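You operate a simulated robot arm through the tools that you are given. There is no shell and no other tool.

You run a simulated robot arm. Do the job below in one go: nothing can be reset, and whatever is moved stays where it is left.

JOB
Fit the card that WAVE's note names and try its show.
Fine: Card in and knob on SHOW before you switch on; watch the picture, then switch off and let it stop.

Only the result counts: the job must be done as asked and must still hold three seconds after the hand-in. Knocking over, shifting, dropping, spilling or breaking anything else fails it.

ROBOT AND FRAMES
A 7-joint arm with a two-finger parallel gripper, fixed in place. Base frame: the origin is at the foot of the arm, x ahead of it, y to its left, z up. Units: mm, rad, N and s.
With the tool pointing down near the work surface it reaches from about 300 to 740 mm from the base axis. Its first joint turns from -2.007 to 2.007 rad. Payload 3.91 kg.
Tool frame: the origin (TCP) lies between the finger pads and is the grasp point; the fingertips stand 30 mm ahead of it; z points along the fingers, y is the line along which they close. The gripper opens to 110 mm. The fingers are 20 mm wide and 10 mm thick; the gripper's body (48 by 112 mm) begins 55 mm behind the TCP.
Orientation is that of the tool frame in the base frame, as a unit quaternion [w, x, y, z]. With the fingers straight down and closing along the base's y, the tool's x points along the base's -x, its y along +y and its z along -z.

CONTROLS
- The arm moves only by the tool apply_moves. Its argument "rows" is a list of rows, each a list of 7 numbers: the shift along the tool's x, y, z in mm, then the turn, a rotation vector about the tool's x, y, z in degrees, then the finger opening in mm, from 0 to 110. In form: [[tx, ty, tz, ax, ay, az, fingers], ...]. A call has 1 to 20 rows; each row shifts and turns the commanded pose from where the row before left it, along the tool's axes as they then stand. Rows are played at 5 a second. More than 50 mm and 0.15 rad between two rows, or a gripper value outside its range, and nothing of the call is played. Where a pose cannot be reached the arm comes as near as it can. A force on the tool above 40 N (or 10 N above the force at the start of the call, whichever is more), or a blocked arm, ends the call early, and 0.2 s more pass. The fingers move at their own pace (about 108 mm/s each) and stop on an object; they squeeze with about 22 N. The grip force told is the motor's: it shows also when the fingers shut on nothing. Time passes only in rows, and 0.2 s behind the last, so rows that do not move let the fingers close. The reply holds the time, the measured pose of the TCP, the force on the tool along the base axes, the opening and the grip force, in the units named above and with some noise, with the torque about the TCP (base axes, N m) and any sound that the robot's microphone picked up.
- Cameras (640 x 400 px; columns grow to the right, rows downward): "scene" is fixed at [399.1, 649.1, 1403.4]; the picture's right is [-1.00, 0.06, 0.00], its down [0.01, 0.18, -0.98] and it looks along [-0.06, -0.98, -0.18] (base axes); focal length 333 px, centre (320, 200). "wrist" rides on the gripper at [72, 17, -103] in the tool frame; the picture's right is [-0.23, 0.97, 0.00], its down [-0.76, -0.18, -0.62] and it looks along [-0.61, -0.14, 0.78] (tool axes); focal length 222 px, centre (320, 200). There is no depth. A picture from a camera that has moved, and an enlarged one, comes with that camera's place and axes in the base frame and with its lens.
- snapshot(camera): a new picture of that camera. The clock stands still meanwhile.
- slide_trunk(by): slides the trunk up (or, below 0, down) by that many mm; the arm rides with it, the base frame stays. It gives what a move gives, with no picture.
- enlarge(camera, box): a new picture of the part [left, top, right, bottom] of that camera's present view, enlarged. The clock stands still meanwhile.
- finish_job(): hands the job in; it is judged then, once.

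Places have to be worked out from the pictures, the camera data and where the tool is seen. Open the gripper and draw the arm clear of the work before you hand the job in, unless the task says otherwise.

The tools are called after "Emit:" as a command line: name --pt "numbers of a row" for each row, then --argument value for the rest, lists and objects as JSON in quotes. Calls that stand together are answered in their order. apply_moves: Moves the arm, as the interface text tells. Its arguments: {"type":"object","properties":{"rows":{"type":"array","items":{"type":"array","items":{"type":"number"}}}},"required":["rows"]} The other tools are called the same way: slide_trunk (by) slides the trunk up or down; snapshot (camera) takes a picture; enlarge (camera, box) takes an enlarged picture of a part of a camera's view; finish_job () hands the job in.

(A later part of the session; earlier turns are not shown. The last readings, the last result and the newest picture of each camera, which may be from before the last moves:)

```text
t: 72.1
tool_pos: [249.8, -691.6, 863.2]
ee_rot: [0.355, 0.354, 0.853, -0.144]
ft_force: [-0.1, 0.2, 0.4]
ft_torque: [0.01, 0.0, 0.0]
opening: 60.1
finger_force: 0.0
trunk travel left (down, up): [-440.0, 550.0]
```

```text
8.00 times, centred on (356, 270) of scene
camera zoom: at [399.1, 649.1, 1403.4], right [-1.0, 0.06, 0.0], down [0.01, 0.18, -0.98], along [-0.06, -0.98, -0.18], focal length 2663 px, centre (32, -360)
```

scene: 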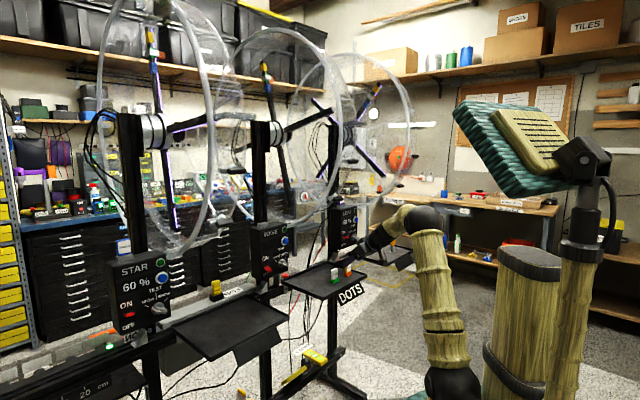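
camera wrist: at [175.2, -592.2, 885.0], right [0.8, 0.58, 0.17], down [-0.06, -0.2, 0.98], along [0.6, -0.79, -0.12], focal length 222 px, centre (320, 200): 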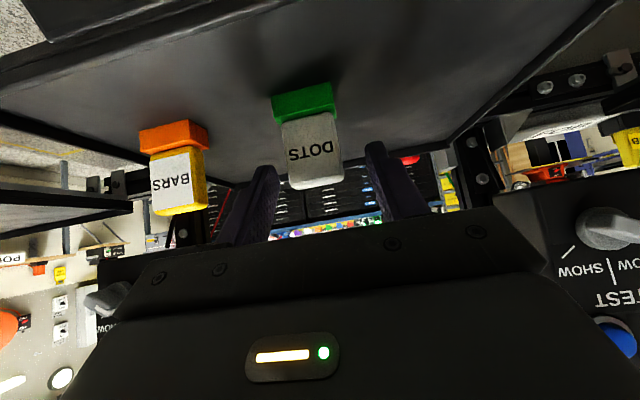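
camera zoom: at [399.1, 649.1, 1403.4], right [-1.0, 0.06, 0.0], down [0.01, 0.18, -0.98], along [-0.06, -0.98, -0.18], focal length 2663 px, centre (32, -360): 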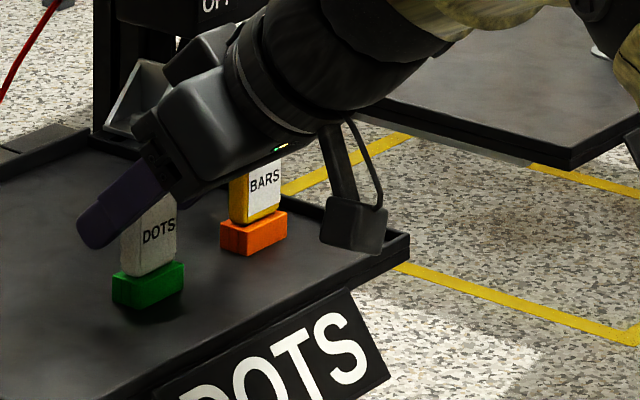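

Card and fingers line up, within 2 mm laterally. I nudge that over and close the fingers on the card's side edges.

Emit:
apply_moves --pt "0 -1.5 0 0 0 0 60" --pt "0 0 0 0 0 0 40" --pt "0 0 0 0 0 0 20" --pt "0 0 0 0 0 0 0" --pt "0 0 0 0 0 0 0" --pt "0 0 0 0 0 0 0"

Emit:
snapshot --camera "wrist"

Emit:
enlarge --camera "scene" --box '[316, 245, 396, 295]'

```text
t: 73.5
tool_pos: [248.1, -691.9, 862.7]
ee_rot: [0.355, 0.355, 0.853, -0.144]
ft_force: [0.8, -0.1, 0.9]
ft_torque: [-0.04, -0.01, 0.04]
opening: 32.7
finger_force: 22.1
trunk travel left (down, up): [-440.0, 550.0]
```

```text
taken
camera wrist: at [174.2, -593.1, 885.4], right [0.8, 0.58, 0.17], down [-0.06, -0.2, 0.98], along [0.6, -0.79, -0.12], focal length 222 px, centre (320, 200)
```

wrist: 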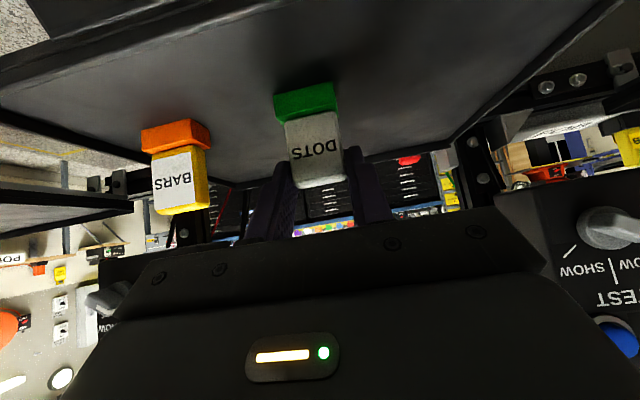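

```text
8.00 times, centred on (356, 270) of scene
camera zoom: at [399.1, 649.1, 1403.4], right [-1.0, 0.06, 0.0], down [0.01, 0.18, -0.98], along [-0.06, -0.98, -0.18], focal length 2663 px, centre (32, -360)
```

zoom: 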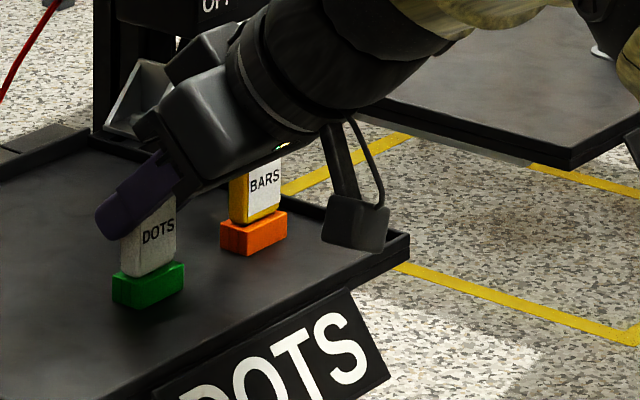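

Gripped at 32.7 mm with 22 N. Lifting straight up slowly, then checking that the green holder stays behind.

Emit:
apply_moves --pt "-3.5 0 -3.5 0 0 0 0" --pt "-7 0 -7 0 0 0 0" --pt "-10 0 -10 0 0 0 0" --pt "-14 0 -14 0 0 0 0" --pt "-14 0 -14 0 0 0 0"

Emit:
snapshot --camera "wrist"

Emit:
enlarge --camera "scene" --box '[316, 235, 396, 285]'

```text
t: 74.7
tool_pos: [247.2, -695.7, 931.7]
ee_rot: [0.354, 0.354, 0.853, -0.144]
ft_force: [0.4, -0.1, 0.5]
ft_torque: [-0.03, 0.0, 0.01]
opening: 32.9
finger_force: 22.0
trunk travel left (down, up): [-440.0, 550.0]
```

```text
taken
camera wrist: at [172.8, -594.7, 953.6], right [0.8, 0.58, 0.17], down [-0.06, -0.2, 0.98], along [0.6, -0.79, -0.12], focal length 222 px, centre (320, 200)
```

wrist: 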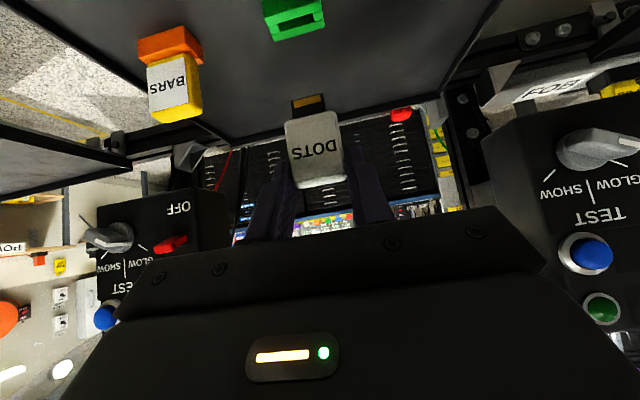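

```text
8.00 times, centred on (356, 260) of scene
camera zoom: at [399.1, 649.1, 1403.4], right [-1.0, 0.06, 0.0], down [0.01, 0.18, -0.98], along [-0.06, -0.98, -0.18], focal length 2663 px, centre (32, -280)
```

zoom: 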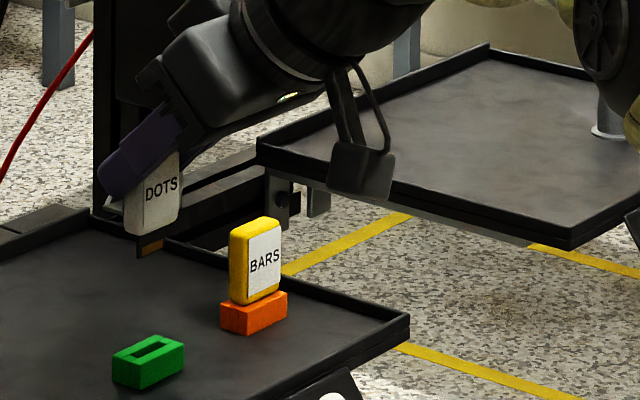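

The card came out cleanly (a gold contact tab shows at its foot) and the holder stayed put. I retreat from the tray, swing over in front of WAVE, and then raise the trunk for the slot height.

Emit:
apply_moves --pt "21 0 -30 0 0 0 0" --pt "21 0 -30 0 0 0 0" --pt "21 0 -30 0 0 0 0" --pt "0 35 0 0 0 0 0" --pt "0 40 0 0 0 0 0" --pt "0 40 0 0 0 0 0" --pt "0 40 0 0 0 0 0" --pt "0 40 0 0 0 0 0" --pt "0 40 0 0 0 0 0" --pt "0 40 0 0 0 0 0"

Emit:
slide_trunk --by 240

Emit:
snapshot --camera "wrist"

Emit:
snapshot --camera "scene"

```text
t: 76.9
tool_pos: [362.0, -423.7, 951.9]
ee_rot: [0.356, 0.354, 0.853, -0.144]
ft_force: [-0.6, -1.2, 0.0]
ft_torque: [0.03, 0.0, 0.01]
opening: 32.7
finger_force: 22.0
trunk travel left (down, up): [-440.0, 550.0]
```

```text
t: 79.4
tool_pos: [361.9, -424.0, 1191.2]
ee_rot: [0.354, 0.354, 0.853, -0.144]
ft_force: [0.7, 0.2, -0.8]
ft_torque: [-0.01, 0.01, 0.02]
opening: 32.8
finger_force: 21.9
trunk travel left (down, up): [-680.0, 310.0]
```

```text
taken
camera wrist: at [287.8, -324.4, 1213.8], right [0.8, 0.58, 0.17], down [-0.06, -0.2, 0.98], along [0.6, -0.79, -0.12], focal length 222 px, centre (320, 200)
```

wrist: 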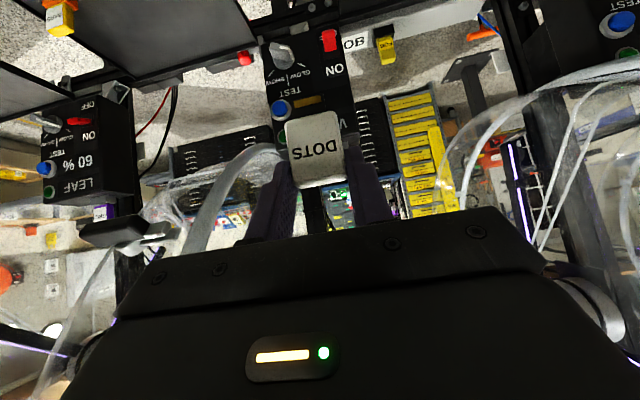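

```text
taken
```

scene: 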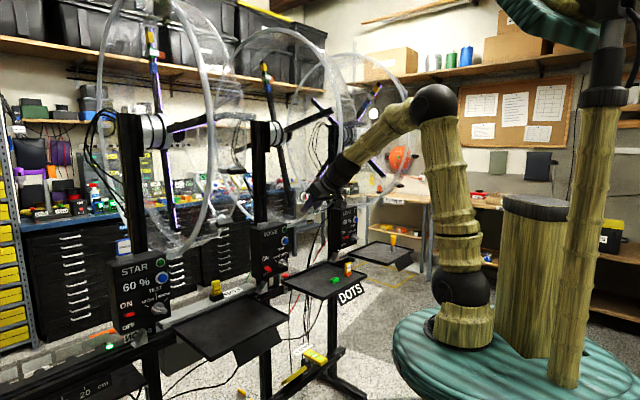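

Holding the card well. I move forward to about 75 mm short of the slot, shifted 40 mm left so that the slot is visible beside the card.

Emit:
apply_moves --pt "-25.9 8 23.3 0 0 0 0" --pt "-25.9 8 23.3 0 0 0 0" --pt "-25.9 8 23.3 0 0 0 0" --pt "-25.9 8 23.3 0 0 0 0" --pt "-25.9 8 23.3 0 0 0 0"

Emit:
snapshot --camera "wrist"

Emit:
enlarge --camera "scene" --box '[226, 170, 322, 230]'

```text
t: 80.6
tool_pos: [515.3, -519.9, 1201.6]
ee_rot: [0.353, 0.354, 0.854, -0.143]
ft_force: [0.3, -0.2, -0.3]
ft_torque: [-0.01, 0.04, 0.01]
opening: 32.7
finger_force: 21.6
trunk travel left (down, up): [-680.0, 310.0]
```

```text
taken
camera wrist: at [440.3, -421.2, 1224.3], right [0.8, 0.58, 0.17], down [-0.06, -0.2, 0.98], along [0.6, -0.79, -0.12], focal length 222 px, centre (320, 200)
```

wrist: 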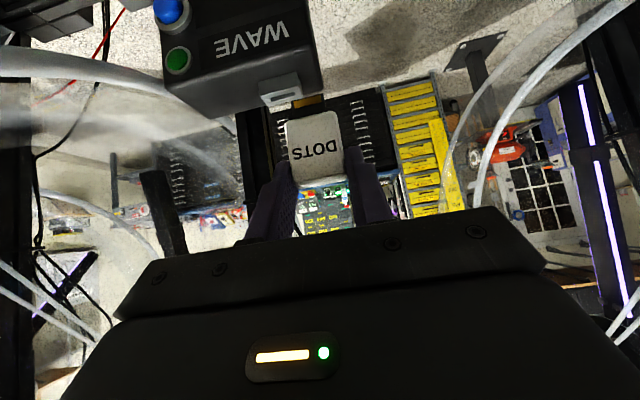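

```text
6.67 times, centred on (274, 200) of scene
camera zoom: at [399.1, 649.1, 1403.4], right [-1.0, 0.06, 0.0], down [0.01, 0.18, -0.98], along [-0.06, -0.98, -0.18], focal length 2219 px, centre (627, 200)
```

zoom: 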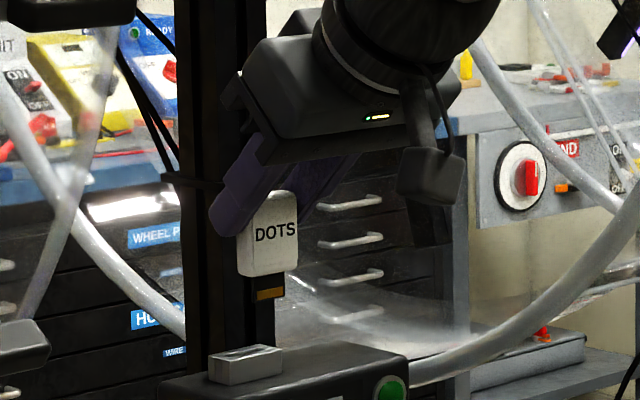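

Slot and card are both in view. I'll zoom in to measure the slot's slit relative to the card's tab.

Emit:
enlarge --camera "wrist" --box '[250, 62, 346, 122]'

Emit:
enlarge --camera "scene" --box '[250, 195, 290, 235]'

```text
6.67 times, centred on (298, 92) of wrist
camera zoom: at [440.3, -421.2, 1224.3], right [0.8, 0.58, 0.17], down [-0.06, -0.2, 0.98], along [0.6, -0.79, -0.12], focal length 1481 px, centre (467, 920)
```

zoom: 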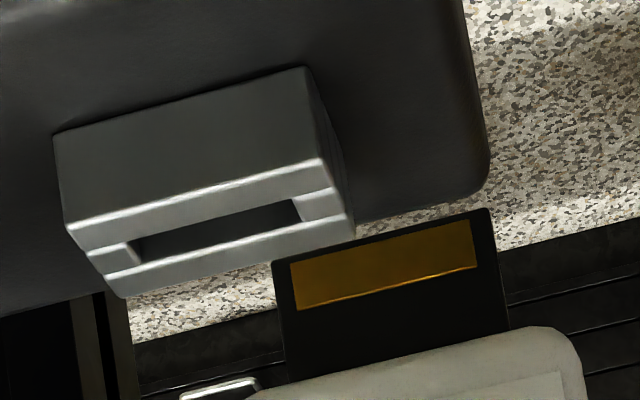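

```text
10.00 times, centred on (270, 215) of scene
camera zoom: at [399.1, 649.1, 1403.4], right [-1.0, 0.06, 0.0], down [0.01, 0.18, -0.98], along [-0.06, -0.98, -0.18], focal length 3329 px, centre (820, 50)
```

zoom: 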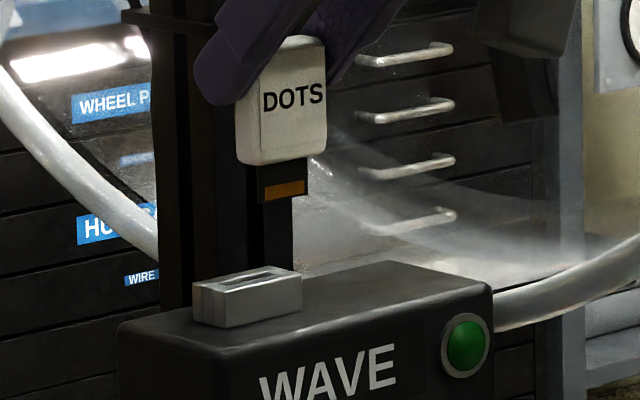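

The slit centre solves to N≈805.2, ρ≈-34.3, top z≈1092 (slit about 25 mm long, tab about 22 mm wide). I'll check the card body and tab centring in the fingers more closely.

Emit:
enlarge --camera "wrist" --box '[264, 90, 376, 200]'

```text
3.64 times, centred on (320, 145) of wrist
camera zoom: at [440.3, -421.2, 1224.3], right [0.8, 0.58, 0.17], down [-0.06, -0.2, 0.98], along [0.6, -0.79, -0.12], focal length 808 px, centre (320, 400)
```

zoom: 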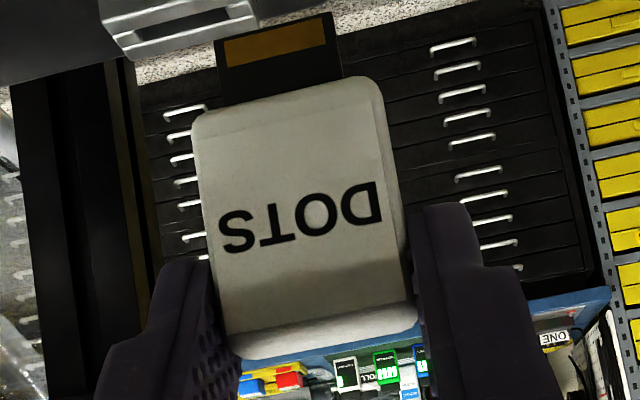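

The tab sits centred in the grip to within a millimetre. I move over the slit and descend until the tab is about 8 mm above it.

Emit:
apply_moves --pt "-21.2 -15.5 21.2 0 0 0 0" --pt "-21.2 -15.5 21.2 0 0 0 0" --pt "13.4 0 13.4 0 0 0 0" --pt "13.4 0 13.4 0 0 0 0" --pt "0 0 0 0 0 0 0"

Emit:
enlarge --camera "wrist" --box '[256, 40, 368, 110]'

Emit:
enlarge --camera "scene" --box '[240, 190, 304, 230]'

```text
t: 81.8
tool_pos: [534.0, -583.4, 1165.1]
ee_rot: [0.355, 0.354, 0.853, -0.144]
ft_force: [0.4, -0.4, -0.4]
ft_torque: [0.03, -0.01, 0.02]
opening: 32.4
finger_force: 22.1
trunk travel left (down, up): [-680.0, 310.0]
```

```text
5.71 times, centred on (312, 75) of wrist
camera zoom: at [459.8, -483.4, 1186.3], right [0.8, 0.58, 0.17], down [-0.06, -0.2, 0.98], along [0.6, -0.79, -0.12], focal length 1269 px, centre (366, 914)
```

zoom: 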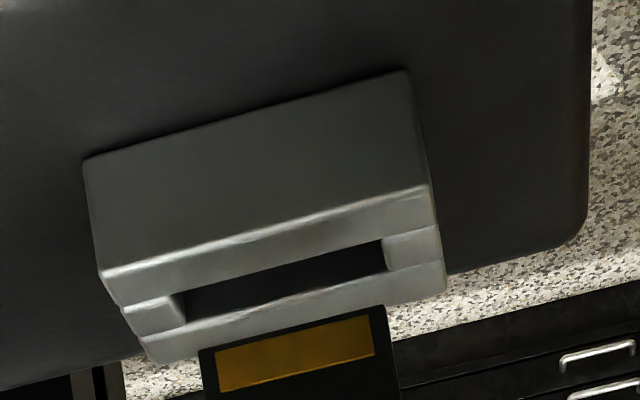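

```text
10.00 times, centred on (272, 210) of scene
camera zoom: at [399.1, 649.1, 1403.4], right [-1.0, 0.06, 0.0], down [0.01, 0.18, -0.98], along [-0.06, -0.98, -0.18], focal length 3329 px, centre (800, 100)
```

zoom: 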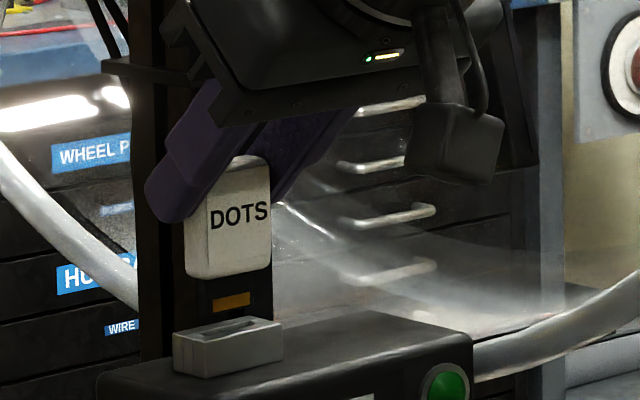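

Wrist and scene views agree to about 1.5 mm. I'll take a much tighter scene zoom to settle the last bit of alignment.

Emit:
enlarge --camera "scene" --box '[253, 211, 285, 231]'

Emit:
enlarge --camera "wrist" --box '[280, 78, 336, 113]'

```text
16.00 times, centred on (269, 221) of scene
camera zoom: at [399.1, 649.1, 1403.4], right [-1.0, 0.06, 0.0], down [0.01, 0.18, -0.98], along [-0.06, -0.98, -0.18], focal length 5327 px, centre (1136, -136)
```

zoom: 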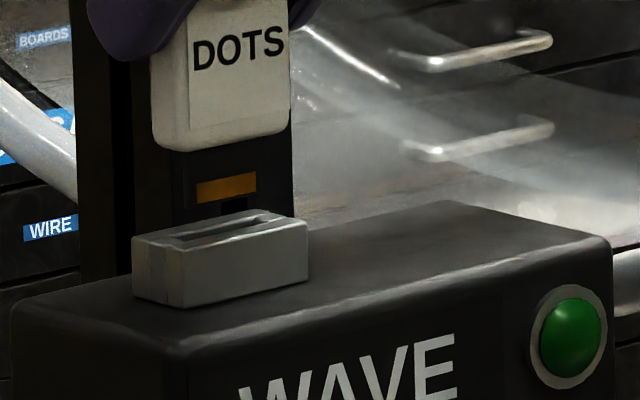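

```text
11.43 times, centred on (308, 96) of wrist
camera zoom: at [459.8, -483.4, 1186.3], right [0.8, 0.58, 0.17], down [-0.06, -0.2, 0.98], along [0.6, -0.79, -0.12], focal length 2538 px, centre (457, 1394)
```

zoom: 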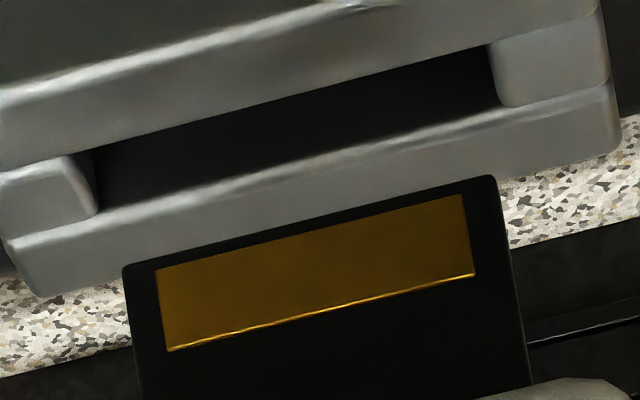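

Both views now agree that the tab is aligned with the slit to under 1 mm and about 7 mm above it. I descend 10 mm in small steps and watch the force.

Emit:
apply_moves --pt "1.77 0 1.77 0 0 0 0" --pt "1.77 0 1.77 0 0 0 0" --pt "1.77 0 1.77 0 0 0 0" --pt "1.77 0 1.77 0 0 0 0" --pt "0 0 0 0 0 0 0"

Emit:
enlarge --camera "wrist" --box '[280, 78, 336, 113]'

Emit:
enlarge --camera "scene" --box '[253, 211, 285, 231]'

```text
t: 83.0
tool_pos: [535.0, -583.0, 1153.9]
ee_rot: [0.356, 0.354, 0.853, -0.144]
ft_force: [5.4, -4.6, 5.8]
ft_torque: [-0.32, -0.35, 0.01]
opening: 32.7
finger_force: 22.5
trunk travel left (down, up): [-680.0, 310.0]
```

```text
11.43 times, centred on (308, 96) of wrist
camera zoom: at [460.5, -483.4, 1176.2], right [0.8, 0.58, 0.17], down [-0.06, -0.2, 0.98], along [0.6, -0.79, -0.12], focal length 2538 px, centre (457, 1394)
```

zoom: 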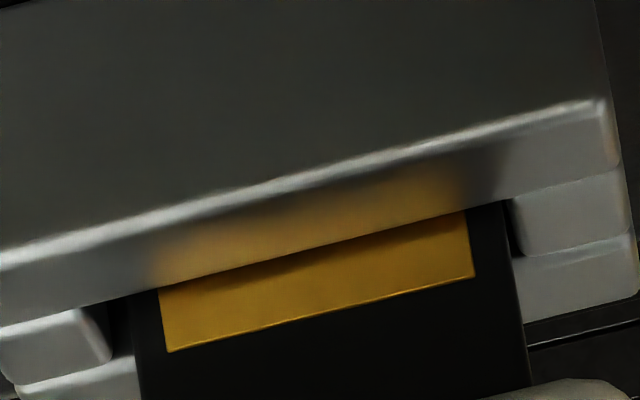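

```text
16.00 times, centred on (269, 221) of scene
camera zoom: at [399.1, 649.1, 1403.4], right [-1.0, 0.06, 0.0], down [0.01, 0.18, -0.98], along [-0.06, -0.98, -0.18], focal length 5327 px, centre (1136, -136)
```

zoom: 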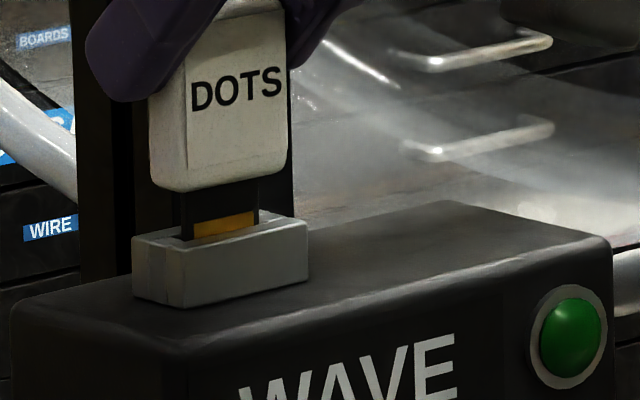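

The tab is in the slit but rubs the near wall (about 7 N pushing outward). I shift 1.5 mm further in and re-read the force.

Emit:
apply_moves --pt "-1.06 0 1.06 0 0 0 0" --pt "0 0 0 0 0 0 0"

Emit:
enlarge --camera "wrist" --box '[280, 78, 336, 113]'

```text
t: 83.6
tool_pos: [534.0, -584.9, 1152.2]
ee_rot: [0.354, 0.355, 0.854, -0.143]
ft_force: [0.2, 0.5, -0.1]
ft_torque: [0.02, 0.01, 0.02]
opening: 32.9
finger_force: 22.0
trunk travel left (down, up): [-680.0, 310.0]
```

```text
11.43 times, centred on (308, 96) of wrist
camera zoom: at [460.7, -484.2, 1174.6], right [0.8, 0.58, 0.17], down [-0.06, -0.2, 0.98], along [0.6, -0.79, -0.13], focal length 2538 px, centre (457, 1394)
```

zoom: 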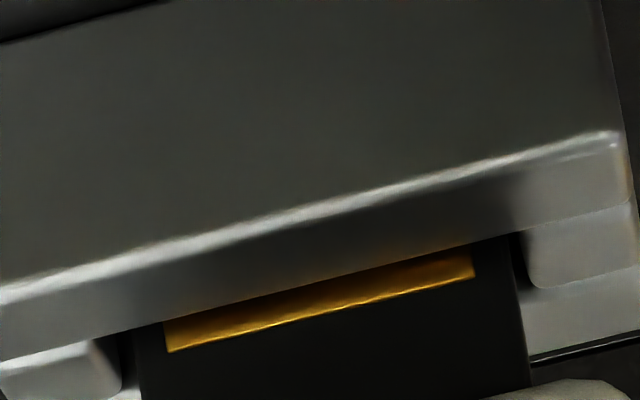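

Force is back to zero. Continuing down in small steps.

Emit:
apply_moves --pt "1.77 0 1.77 0 0 0 0" --pt "1.77 0 1.77 0 0 0 0" --pt "1.4 0 1.4 0 0 0 0" --pt "0 0 0 0 0 0 0"

Emit:
enlarge --camera "scene" --box '[253, 211, 285, 231]'

Emit:
enlarge --camera "wrist" --box '[264, 90, 376, 160]'

```text
t: 84.6
tool_pos: [535.3, -584.0, 1145.7]
ee_rot: [0.354, 0.354, 0.853, -0.143]
ft_force: [0.1, 0.8, -0.8]
ft_torque: [-0.02, -0.03, -0.01]
opening: 32.7
finger_force: 21.3
trunk travel left (down, up): [-680.0, 310.0]
```

```text
16.00 times, centred on (269, 221) of scene
camera zoom: at [399.1, 649.1, 1403.4], right [-1.0, 0.06, 0.0], down [0.01, 0.18, -0.98], along [-0.06, -0.98, -0.18], focal length 5327 px, centre (1136, -136)
```

zoom: 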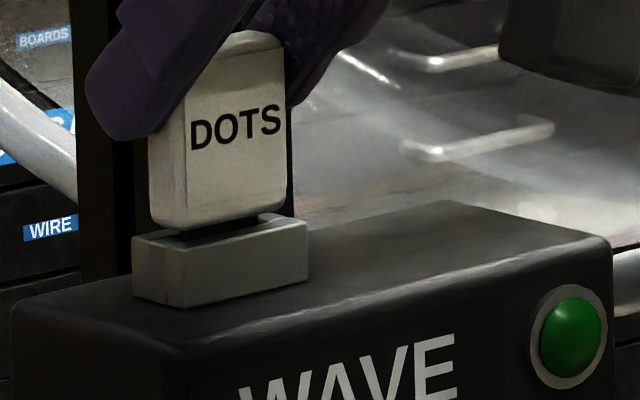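

```text
5.71 times, centred on (320, 125) of wrist
camera zoom: at [461.0, -484.4, 1167.2], right [0.8, 0.58, 0.17], down [-0.06, -0.2, 0.98], along [0.6, -0.79, -0.12], focal length 1269 px, centre (320, 629)
```

zoom: 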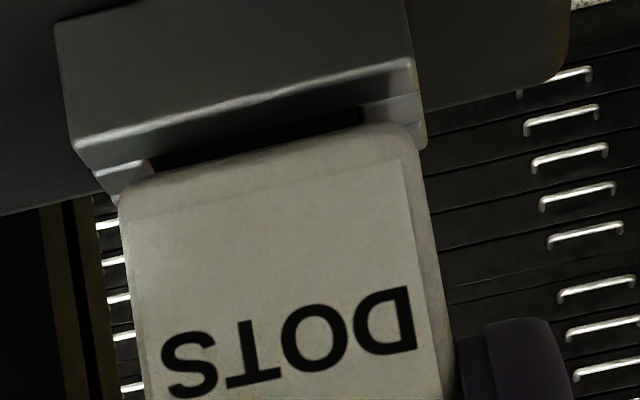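

About 4–5 mm remain. I continue down gently until the body seats.

Emit:
apply_moves --pt "1.06 0 1.06 0 0 0 0" --pt "1.06 0 1.06 0 0 0 0" --pt "0.7 0 0.7 0 0 0 0" --pt "0 0 0 0 0 0 0"

Emit:
enlarge --camera "scene" --box '[253, 211, 285, 231]'

```text
t: 85.6
tool_pos: [534.9, -584.2, 1144.2]
ee_rot: [0.357, 0.354, 0.852, -0.145]
ft_force: [2.5, -7.9, 8.6]
ft_torque: [-0.51, -0.14, -0.03]
opening: 32.9
finger_force: 21.8
trunk travel left (down, up): [-680.0, 310.0]
```

```text
16.00 times, centred on (269, 221) of scene
camera zoom: at [399.1, 649.1, 1403.4], right [-1.0, 0.06, 0.0], down [0.01, 0.18, -0.98], along [-0.06, -0.98, -0.18], focal length 5327 px, centre (1136, -136)
```

zoom: 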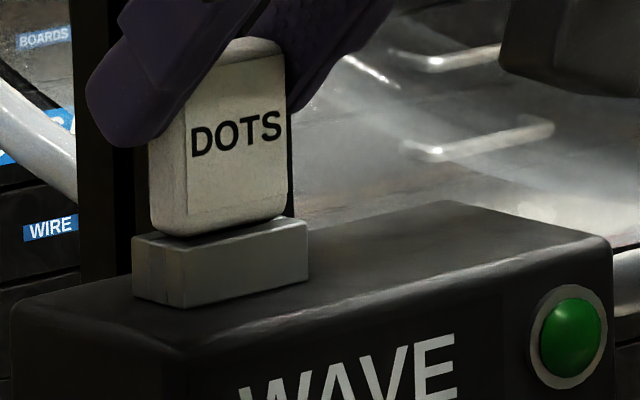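

Contact: about 8.6 N up with some sideways load. I relieve the sideways part slightly, then press a little more to seat it fully.

Emit:
apply_moves --pt "-0.7 -0.6 0.7 0 0 0 0" --pt "0.7 0 0.7 0 0 0 0" --pt "0.7 0 0.7 0 0 0 0" --pt "0.7 0 0.7 0 0 0 0" --pt "0 0 0 0 0 0 0"

Emit:
enlarge --camera "scene" --box '[253, 211, 285, 231]'

Emit:
enlarge --camera "wrist" --box '[264, 90, 376, 160]'

```text
t: 86.8
tool_pos: [534.8, -585.6, 1142.7]
ee_rot: [0.358, 0.353, 0.852, -0.145]
ft_force: [3.7, -4.9, 22.2]
ft_torque: [-0.3, -0.15, -0.01]
opening: 32.8
finger_force: 22.1
trunk travel left (down, up): [-680.0, 310.0]
```

```text
16.00 times, centred on (269, 221) of scene
camera zoom: at [399.1, 649.1, 1403.4], right [-1.0, 0.06, 0.0], down [0.01, 0.18, -0.98], along [-0.06, -0.98, -0.18], focal length 5327 px, centre (1136, -136)
```

zoom: 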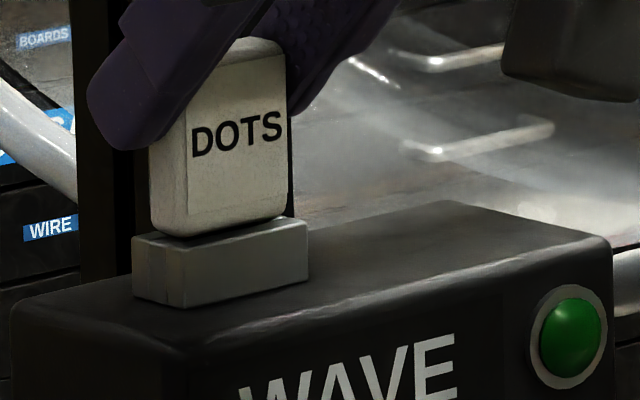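

```text
5.71 times, centred on (320, 125) of wrist
camera zoom: at [460.6, -484.5, 1164.0], right [0.8, 0.58, 0.17], down [-0.07, -0.19, 0.98], along [0.6, -0.79, -0.12], focal length 1269 px, centre (320, 629)
```

zoom: 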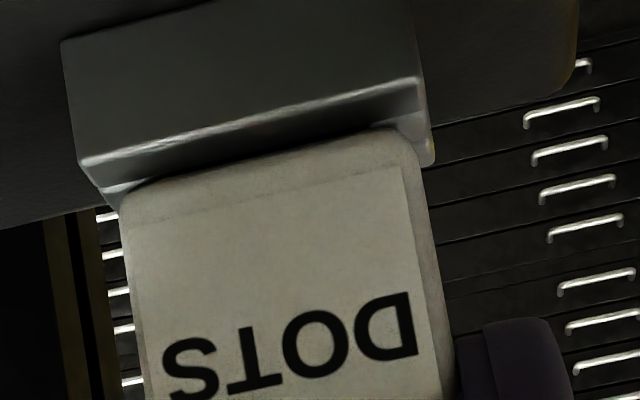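

The card pressed home against a firm stop (22 N). Let me compare with STAR's fitted card before letting go.

Emit:
enlarge --camera "scene" --box '[108, 230, 148, 265]'

Emit:
apply_moves --pt "-0.9 0 -0.9 0 0 0 0" --pt "0 0 0 0 0 0 0" --pt "0 0 0 0 0 0 40" --pt "0 0 0 0 0 0 60" --pt "0 0 0 0 0 0 60"

Emit:
enlarge --camera "scene" --box '[253, 206, 285, 226]'

```text
11.43 times, centred on (128, 248) of scene
camera zoom: at [399.1, 649.1, 1403.4], right [-1.0, 0.06, 0.0], down [0.01, 0.18, -0.98], along [-0.06, -0.98, -0.18], focal length 3805 px, centre (2514, -343)
```

zoom: 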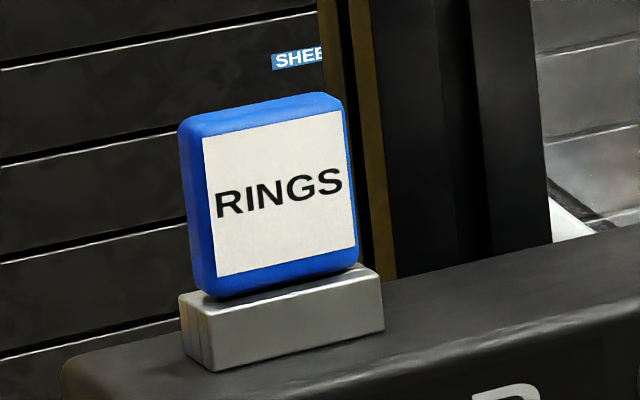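

```text
t: 88.0
tool_pos: [534.7, -584.6, 1139.6]
ee_rot: [0.355, 0.354, 0.853, -0.144]
ft_force: [-0.3, 0.2, -0.1]
ft_torque: [0.0, 0.0, 0.02]
opening: 60.1
finger_force: 0.0
trunk travel left (down, up): [-680.0, 310.0]
```

```text
16.00 times, centred on (269, 216) of scene
camera zoom: at [399.1, 649.1, 1403.4], right [-1.0, 0.06, 0.0], down [0.01, 0.18, -0.98], along [-0.06, -0.98, -0.18], focal length 5327 px, centre (1136, -56)
```

zoom: 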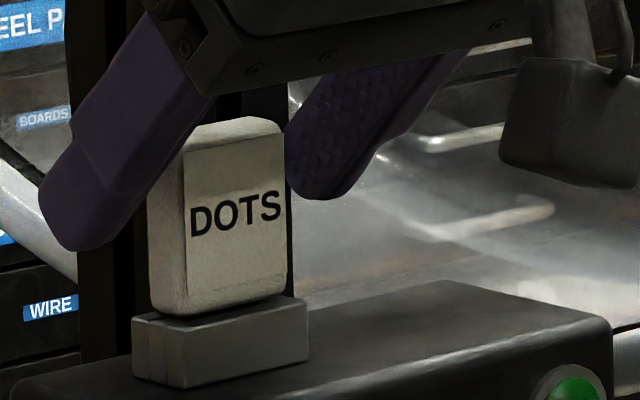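

The card stands seated and free. I back the fingers out along the tool axis and look at WAVE's panel.

Emit:
apply_moves --pt "0 0 -10 0 0 0 62" --pt "0 0 -25 0 0 0 62" --pt "0 0 -35 0 0 0 62" --pt "0 0 -35 0 0 0 62" --pt "30 0 -30 0 0 0 62" --pt "30 0 -30 0 0 0 62"

Emit:
snapshot --camera "wrist"

Emit:
enlarge --camera "scene" --box '[242, 205, 306, 245]'

```text
t: 89.4
tool_pos: [421.5, -471.1, 1216.6]
ee_rot: [0.355, 0.355, 0.853, -0.145]
ft_force: [0.3, 0.0, 0.0]
ft_torque: [0.03, -0.01, 0.0]
opening: 62.0
finger_force: 0.1
trunk travel left (down, up): [-680.0, 310.0]
```

```text
taken
camera wrist: at [347.9, -371.3, 1238.5], right [0.8, 0.58, 0.17], down [-0.06, -0.2, 0.98], along [0.6, -0.79, -0.12], focal length 222 px, centre (320, 200)
```

wrist: 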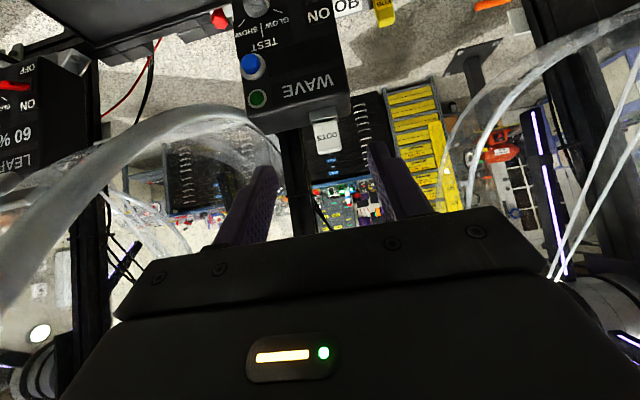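

```text
10.00 times, centred on (274, 225) of scene
camera zoom: at [399.1, 649.1, 1403.4], right [-1.0, 0.06, 0.0], down [0.01, 0.18, -0.98], along [-0.06, -0.98, -0.18], focal length 3329 px, centre (780, -50)
```

zoom: 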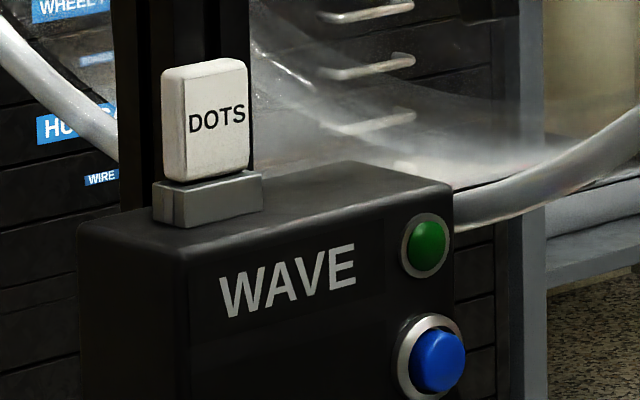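

Card fitted; let me zoom in on its seating from the wrist side, and on the knob.

Emit:
enlarge --camera "wrist" --box '[296, 90, 360, 160]'

Emit:
enlarge --camera "scene" --box '[256, 205, 280, 225]'

Emit:
enlarge --camera "scene" --box '[256, 245, 304, 290]'

```text
5.71 times, centred on (328, 125) of wrist
camera zoom: at [347.9, -371.3, 1238.5], right [0.8, 0.58, 0.17], down [-0.06, -0.2, 0.98], along [0.6, -0.79, -0.12], focal length 1269 px, centre (274, 629)
```

zoom: 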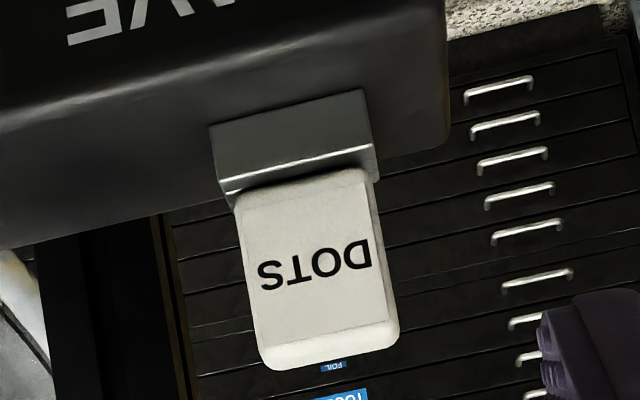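

```text
16.00 times, centred on (268, 215) of scene
camera zoom: at [399.1, 649.1, 1403.4], right [-1.0, 0.06, 0.0], down [0.01, 0.18, -0.98], along [-0.06, -0.98, -0.18], focal length 5327 px, centre (1152, -40)
```

zoom: 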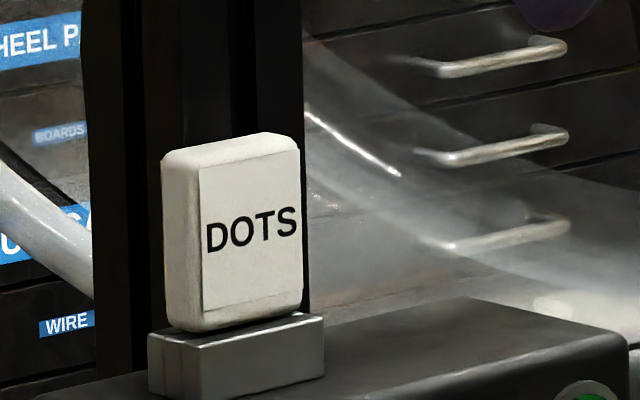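

```text
8.89 times, centred on (280, 268) of scene
camera zoom: at [399.1, 649.1, 1403.4], right [-1.0, 0.06, 0.0], down [0.01, 0.18, -0.98], along [-0.06, -0.98, -0.18], focal length 2959 px, centre (676, -400)
```

zoom: 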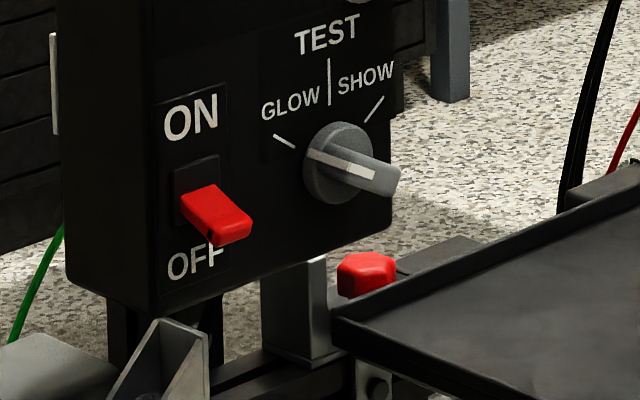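

The card sits flush, label to the front, like the other stations' cards. For the knob I need a level tool, so I raise the arm relative to the trunk in the gap between drums, then lower the trunk far so the forearm rises towards the panel.

Emit:
apply_moves --pt "-20.2 0 -36.4 0 0 0 30" --pt "-20.2 0 -36.4 0 0 0 30" --pt "-20.2 0 -36.4 0 0 0 30" --pt "-20.2 0 -36.4 0 0 0 30" --pt "-20.2 0 -36.4 0 0 0 30" --pt "-20.2 0 -36.4 0 0 0 30" --pt "-20.2 0 -36.4 0 0 0 30"

Emit:
slide_trunk --by -560

Emit:
snapshot --camera "scene"

Emit:
snapshot --camera "wrist"

```text
t: 91.0
tool_pos: [366.0, -417.0, 1495.8]
ee_rot: [0.354, 0.355, 0.853, -0.144]
ft_force: [-0.2, 0.8, 0.4]
ft_torque: [-0.05, -0.02, -0.01]
opening: 30.0
finger_force: 0.2
trunk travel left (down, up): [-680.0, 310.0]
```

```text
refused: -560 is not a number from -400 to 400
```

```text
taken
```

scene: 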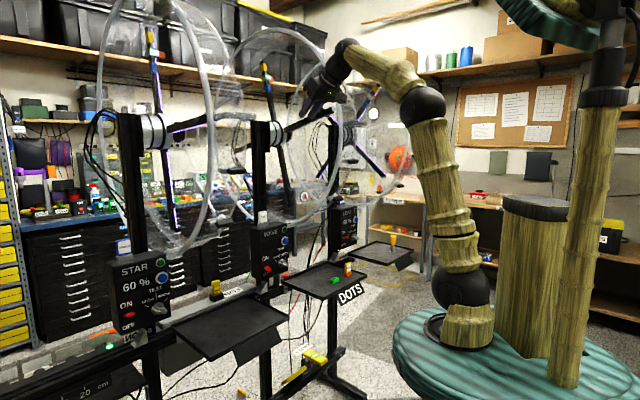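

```text
taken
camera wrist: at [292.5, -317.1, 1517.3], right [0.8, 0.58, 0.17], down [-0.06, -0.2, 0.98], along [0.6, -0.79, -0.12], focal length 222 px, centre (320, 200)
```

wrist: 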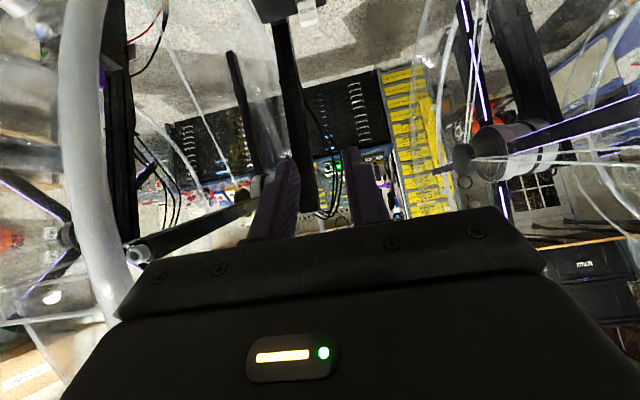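

Slides are limited to 400 mm per call, so I do it in two.

Emit:
slide_trunk --by -300

Emit:
slide_trunk --by -260

Emit:
snapshot --camera "scene"

Emit:
snapshot --camera "wrist"

```text
t: 94.0
tool_pos: [366.9, -418.1, 1195.0]
ee_rot: [0.355, 0.354, 0.853, -0.143]
ft_force: [-0.1, 0.0, 0.3]
ft_torque: [0.0, 0.0, -0.05]
opening: 30.0
finger_force: 0.1
trunk travel left (down, up): [-380.0, 610.0]
```

```text
t: 96.7
tool_pos: [366.0, -416.9, 934.8]
ee_rot: [0.355, 0.354, 0.853, -0.144]
ft_force: [0.4, 0.4, -0.7]
ft_torque: [-0.01, 0.01, -0.02]
opening: 29.9
finger_force: 0.0
trunk travel left (down, up): [-120.0, 870.0]
```

```text
taken
```

scene: 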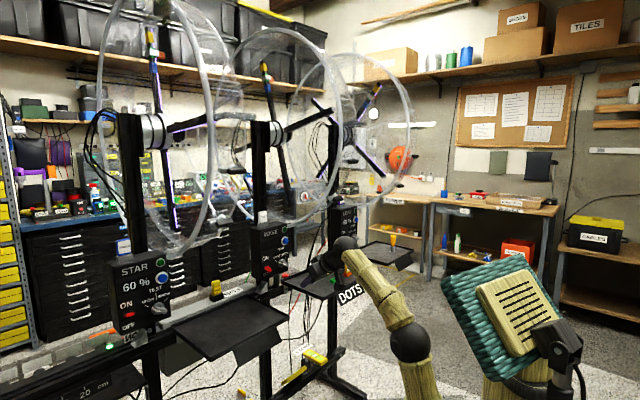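

```text
taken
camera wrist: at [292.6, -317.3, 956.9], right [0.8, 0.58, 0.17], down [-0.06, -0.2, 0.98], along [0.6, -0.79, -0.12], focal length 222 px, centre (320, 200)
```

wrist: 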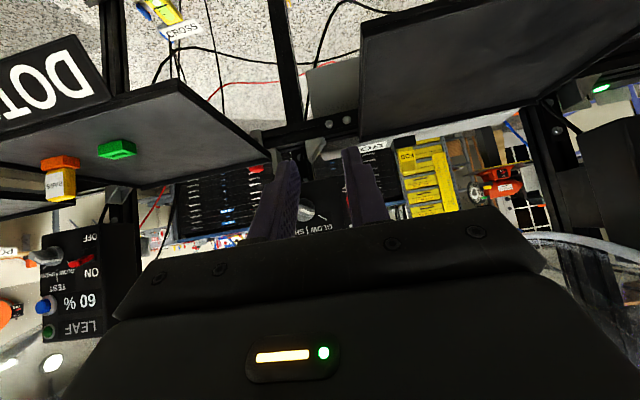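

Now I pitch the tool up to level while easing forward and across to the knob's line (ρ≈-97).

Emit:
apply_moves --pt "-8.5 -10 8.5 0 -7.5 0 60" --pt "-7.3 -10 9.5 0 -7.5 0 60" --pt "-6 -10 10.4 0 -7.5 0 60" --pt "-4.6 -10 11.1 0 -7.5 0 60" --pt "-3.1 -10 11.6 0 -7.5 0 60" --pt "-1.6 -10 11.9 0 -7.5 0 60"

Emit:
snapshot --camera "wrist"

Emit:
snapshot --camera "scene"

```text
t: 98.1
tool_pos: [375.4, -510.4, 934.1]
ee_rot: [0.654, 0.272, 0.653, -0.268]
ft_force: [-0.7, -0.1, -0.1]
ft_torque: [0.01, 0.03, -0.04]
opening: 59.8
finger_force: 0.0
trunk travel left (down, up): [-120.0, 870.0]
```

```text
taken
camera wrist: at [316.5, -425.0, 861.3], right [0.69, 0.69, 0.23], down [-0.57, 0.31, 0.76], along [0.45, -0.66, 0.61], focal length 222 px, centre (320, 200)
```

wrist: 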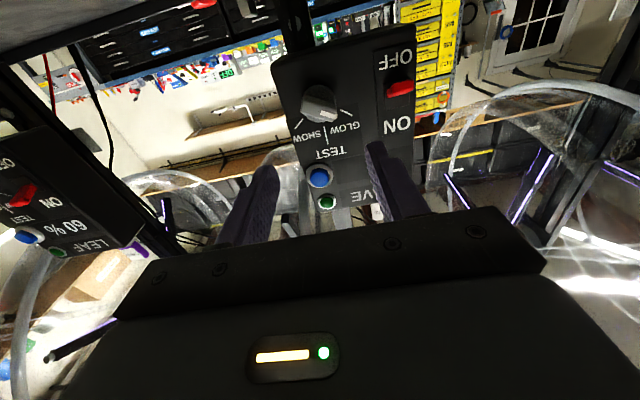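

```text
taken
```

scene: 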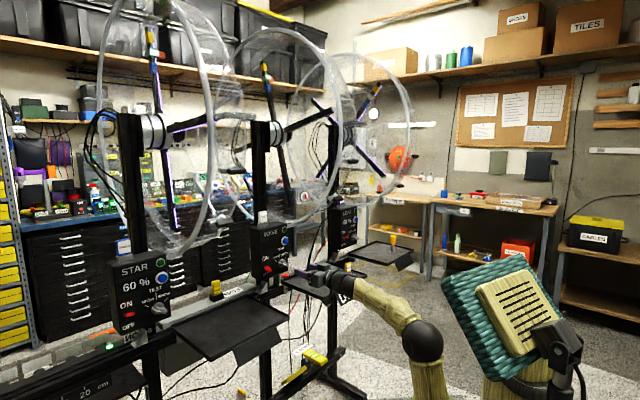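

Level tool achieved, pointing straight at WAVE's panel. Zooming in on knob and lever for measurement.

Emit:
enlarge --camera "wrist" --box '[276, 60, 372, 130]'

Emit:
enlarge --camera "wrist" --box '[360, 30, 440, 150]'

Emit:
enlarge --camera "scene" --box '[260, 250, 316, 285]'

```text
5.71 times, centred on (324, 95) of wrist
camera zoom: at [316.5, -425.0, 861.3], right [0.69, 0.69, 0.23], down [-0.57, 0.31, 0.76], along [0.45, -0.66, 0.61], focal length 1269 px, centre (297, 800)
```

zoom: 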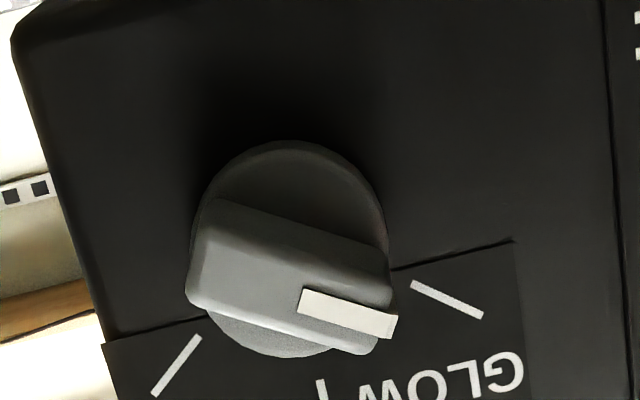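

```text
3.33 times, centred on (400, 90) of wrist
camera zoom: at [316.5, -425.0, 861.3], right [0.69, 0.69, 0.23], down [-0.57, 0.31, 0.76], along [0.45, -0.66, 0.61], focal length 740 px, centre (53, 567)
```

zoom: 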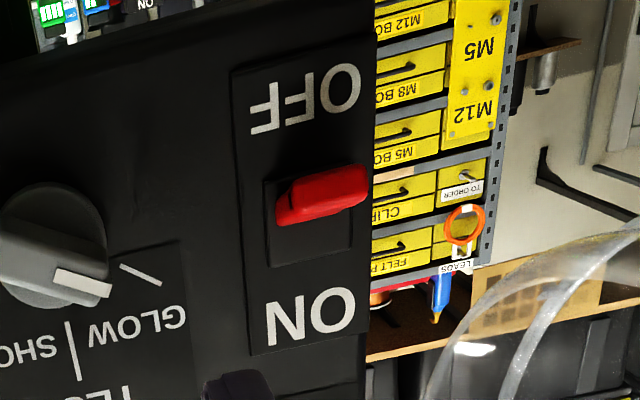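

```text
11.43 times, centred on (288, 268) of scene
camera zoom: at [399.1, 649.1, 1403.4], right [-1.0, 0.06, 0.0], down [0.01, 0.18, -0.98], along [-0.06, -0.98, -0.18], focal length 3805 px, centre (686, -571)
```

zoom: 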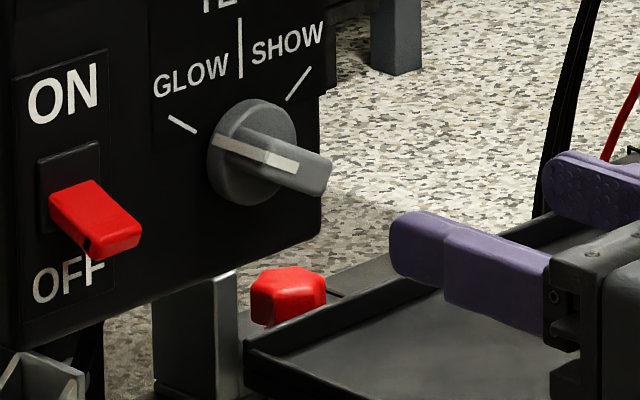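

The ticks meet at the knob axis: ρ≈-95.5, z≈924.5, with GLOW and SHOW about ±55° from upright and the bar about 11 mm thick, 33 mm long. I drop 9.5 mm and roll the tool -57° so the fingers straddle the bar.

Emit:
apply_moves --pt "9.5 0 0 0 0 -7 60" --pt "0 0 0 0 0 -7.2 60" --pt "0 0 0 0 0 -7.2 60" --pt "0 0 0 0 0 -7.2 60" --pt "0 0 0 0 0 -7.2 60" --pt "0 0 0 0 0 -7.2 60" --pt "0 0 0 0 0 -7 60" --pt "0 0 0 0 0 -7 60"

Emit:
snapshot --camera "wrist"

Emit:
snapshot --camera "scene"

```text
t: 99.9
tool_pos: [376.0, -510.0, 924.4]
ee_rot: [0.447, -0.073, 0.703, -0.548]
ft_force: [0.0, 0.2, -0.7]
ft_torque: [-0.02, 0.01, 0.0]
opening: 60.0
finger_force: 0.1
trunk travel left (down, up): [-120.0, 870.0]
```

```text
taken
camera wrist: at [268.3, -473.4, 870.9], right [0.51, 0.51, -0.69], down [-0.06, 0.82, 0.57], along [0.86, -0.25, 0.45], focal length 222 px, centre (320, 200)
```

wrist: 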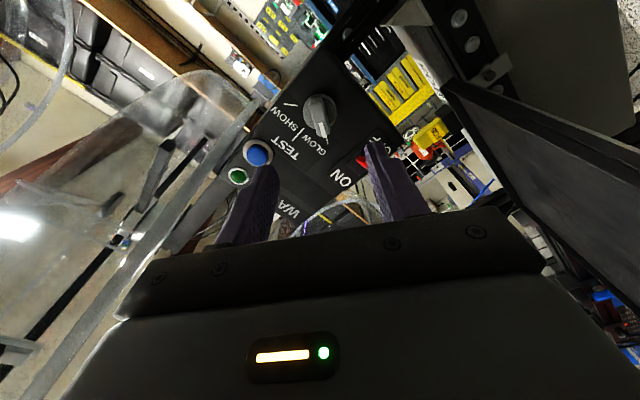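

```text
taken
```

scene: 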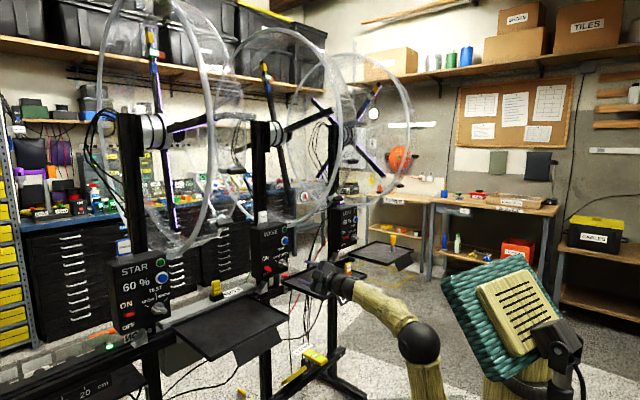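

Roll works. I advance 60 mm and check how the fingers line up with the knob bar.

Emit:
apply_moves --pt "0 0 30 0 0 0 40" --pt "0 0 30 0 0 0 40"

Emit:
enlarge --camera "wrist" --box '[240, 60, 420, 220]'

Emit:
enlarge --camera "scene" --box '[256, 245, 320, 285]'

```text
t: 100.5
tool_pos: [417.9, -551.7, 923.5]
ee_rot: [0.447, -0.073, 0.704, -0.547]
ft_force: [-0.6, 1.0, 0.2]
ft_torque: [0.01, -0.01, -0.03]
opening: 39.8
finger_force: 0.0
trunk travel left (down, up): [-120.0, 870.0]
```

```text
2.50 times, centred on (330, 140) of wrist
camera zoom: at [311.7, -516.1, 869.4], right [0.51, 0.51, -0.69], down [-0.06, 0.82, 0.57], along [0.86, -0.25, 0.45], focal length 555 px, centre (295, 350)
```

zoom: 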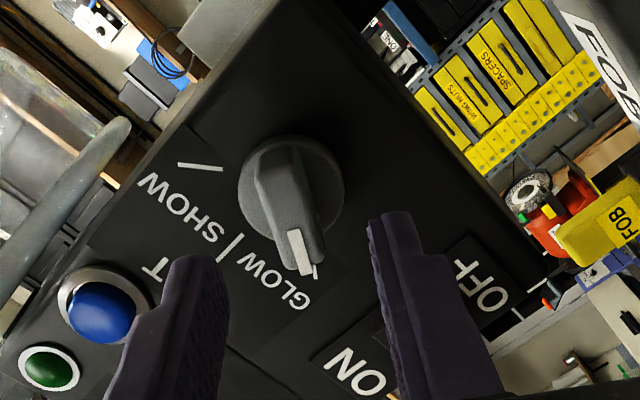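

```text
10.00 times, centred on (288, 265) of scene
camera zoom: at [399.1, 649.1, 1403.4], right [-1.0, 0.06, 0.0], down [0.01, 0.18, -0.98], along [-0.06, -0.98, -0.18], focal length 3329 px, centre (640, -450)
```

zoom: 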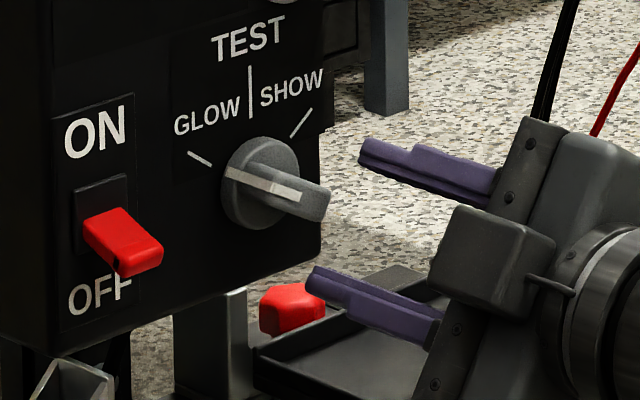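

Bar and fingers are parallel; laterally the bar is a couple of mm off centre. I zoom in to measure it exactly.

Emit:
enlarge --camera "wrist" --box '[284, 100, 364, 180]'

```text
5.00 times, centred on (324, 140) of wrist
camera zoom: at [311.7, -516.1, 869.4], right [0.51, 0.51, -0.69], down [-0.06, 0.82, 0.57], along [0.86, -0.25, 0.45], focal length 1111 px, centre (300, 500)
```

zoom: 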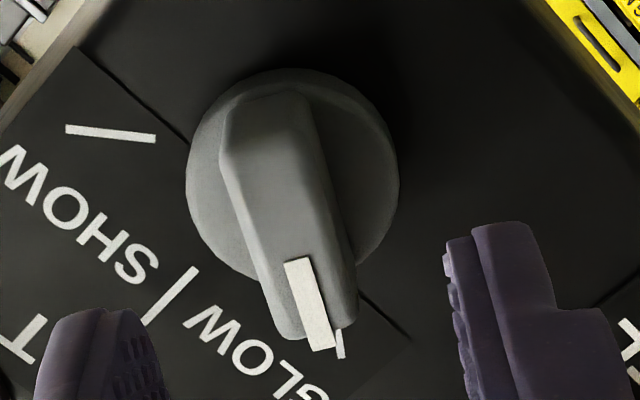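

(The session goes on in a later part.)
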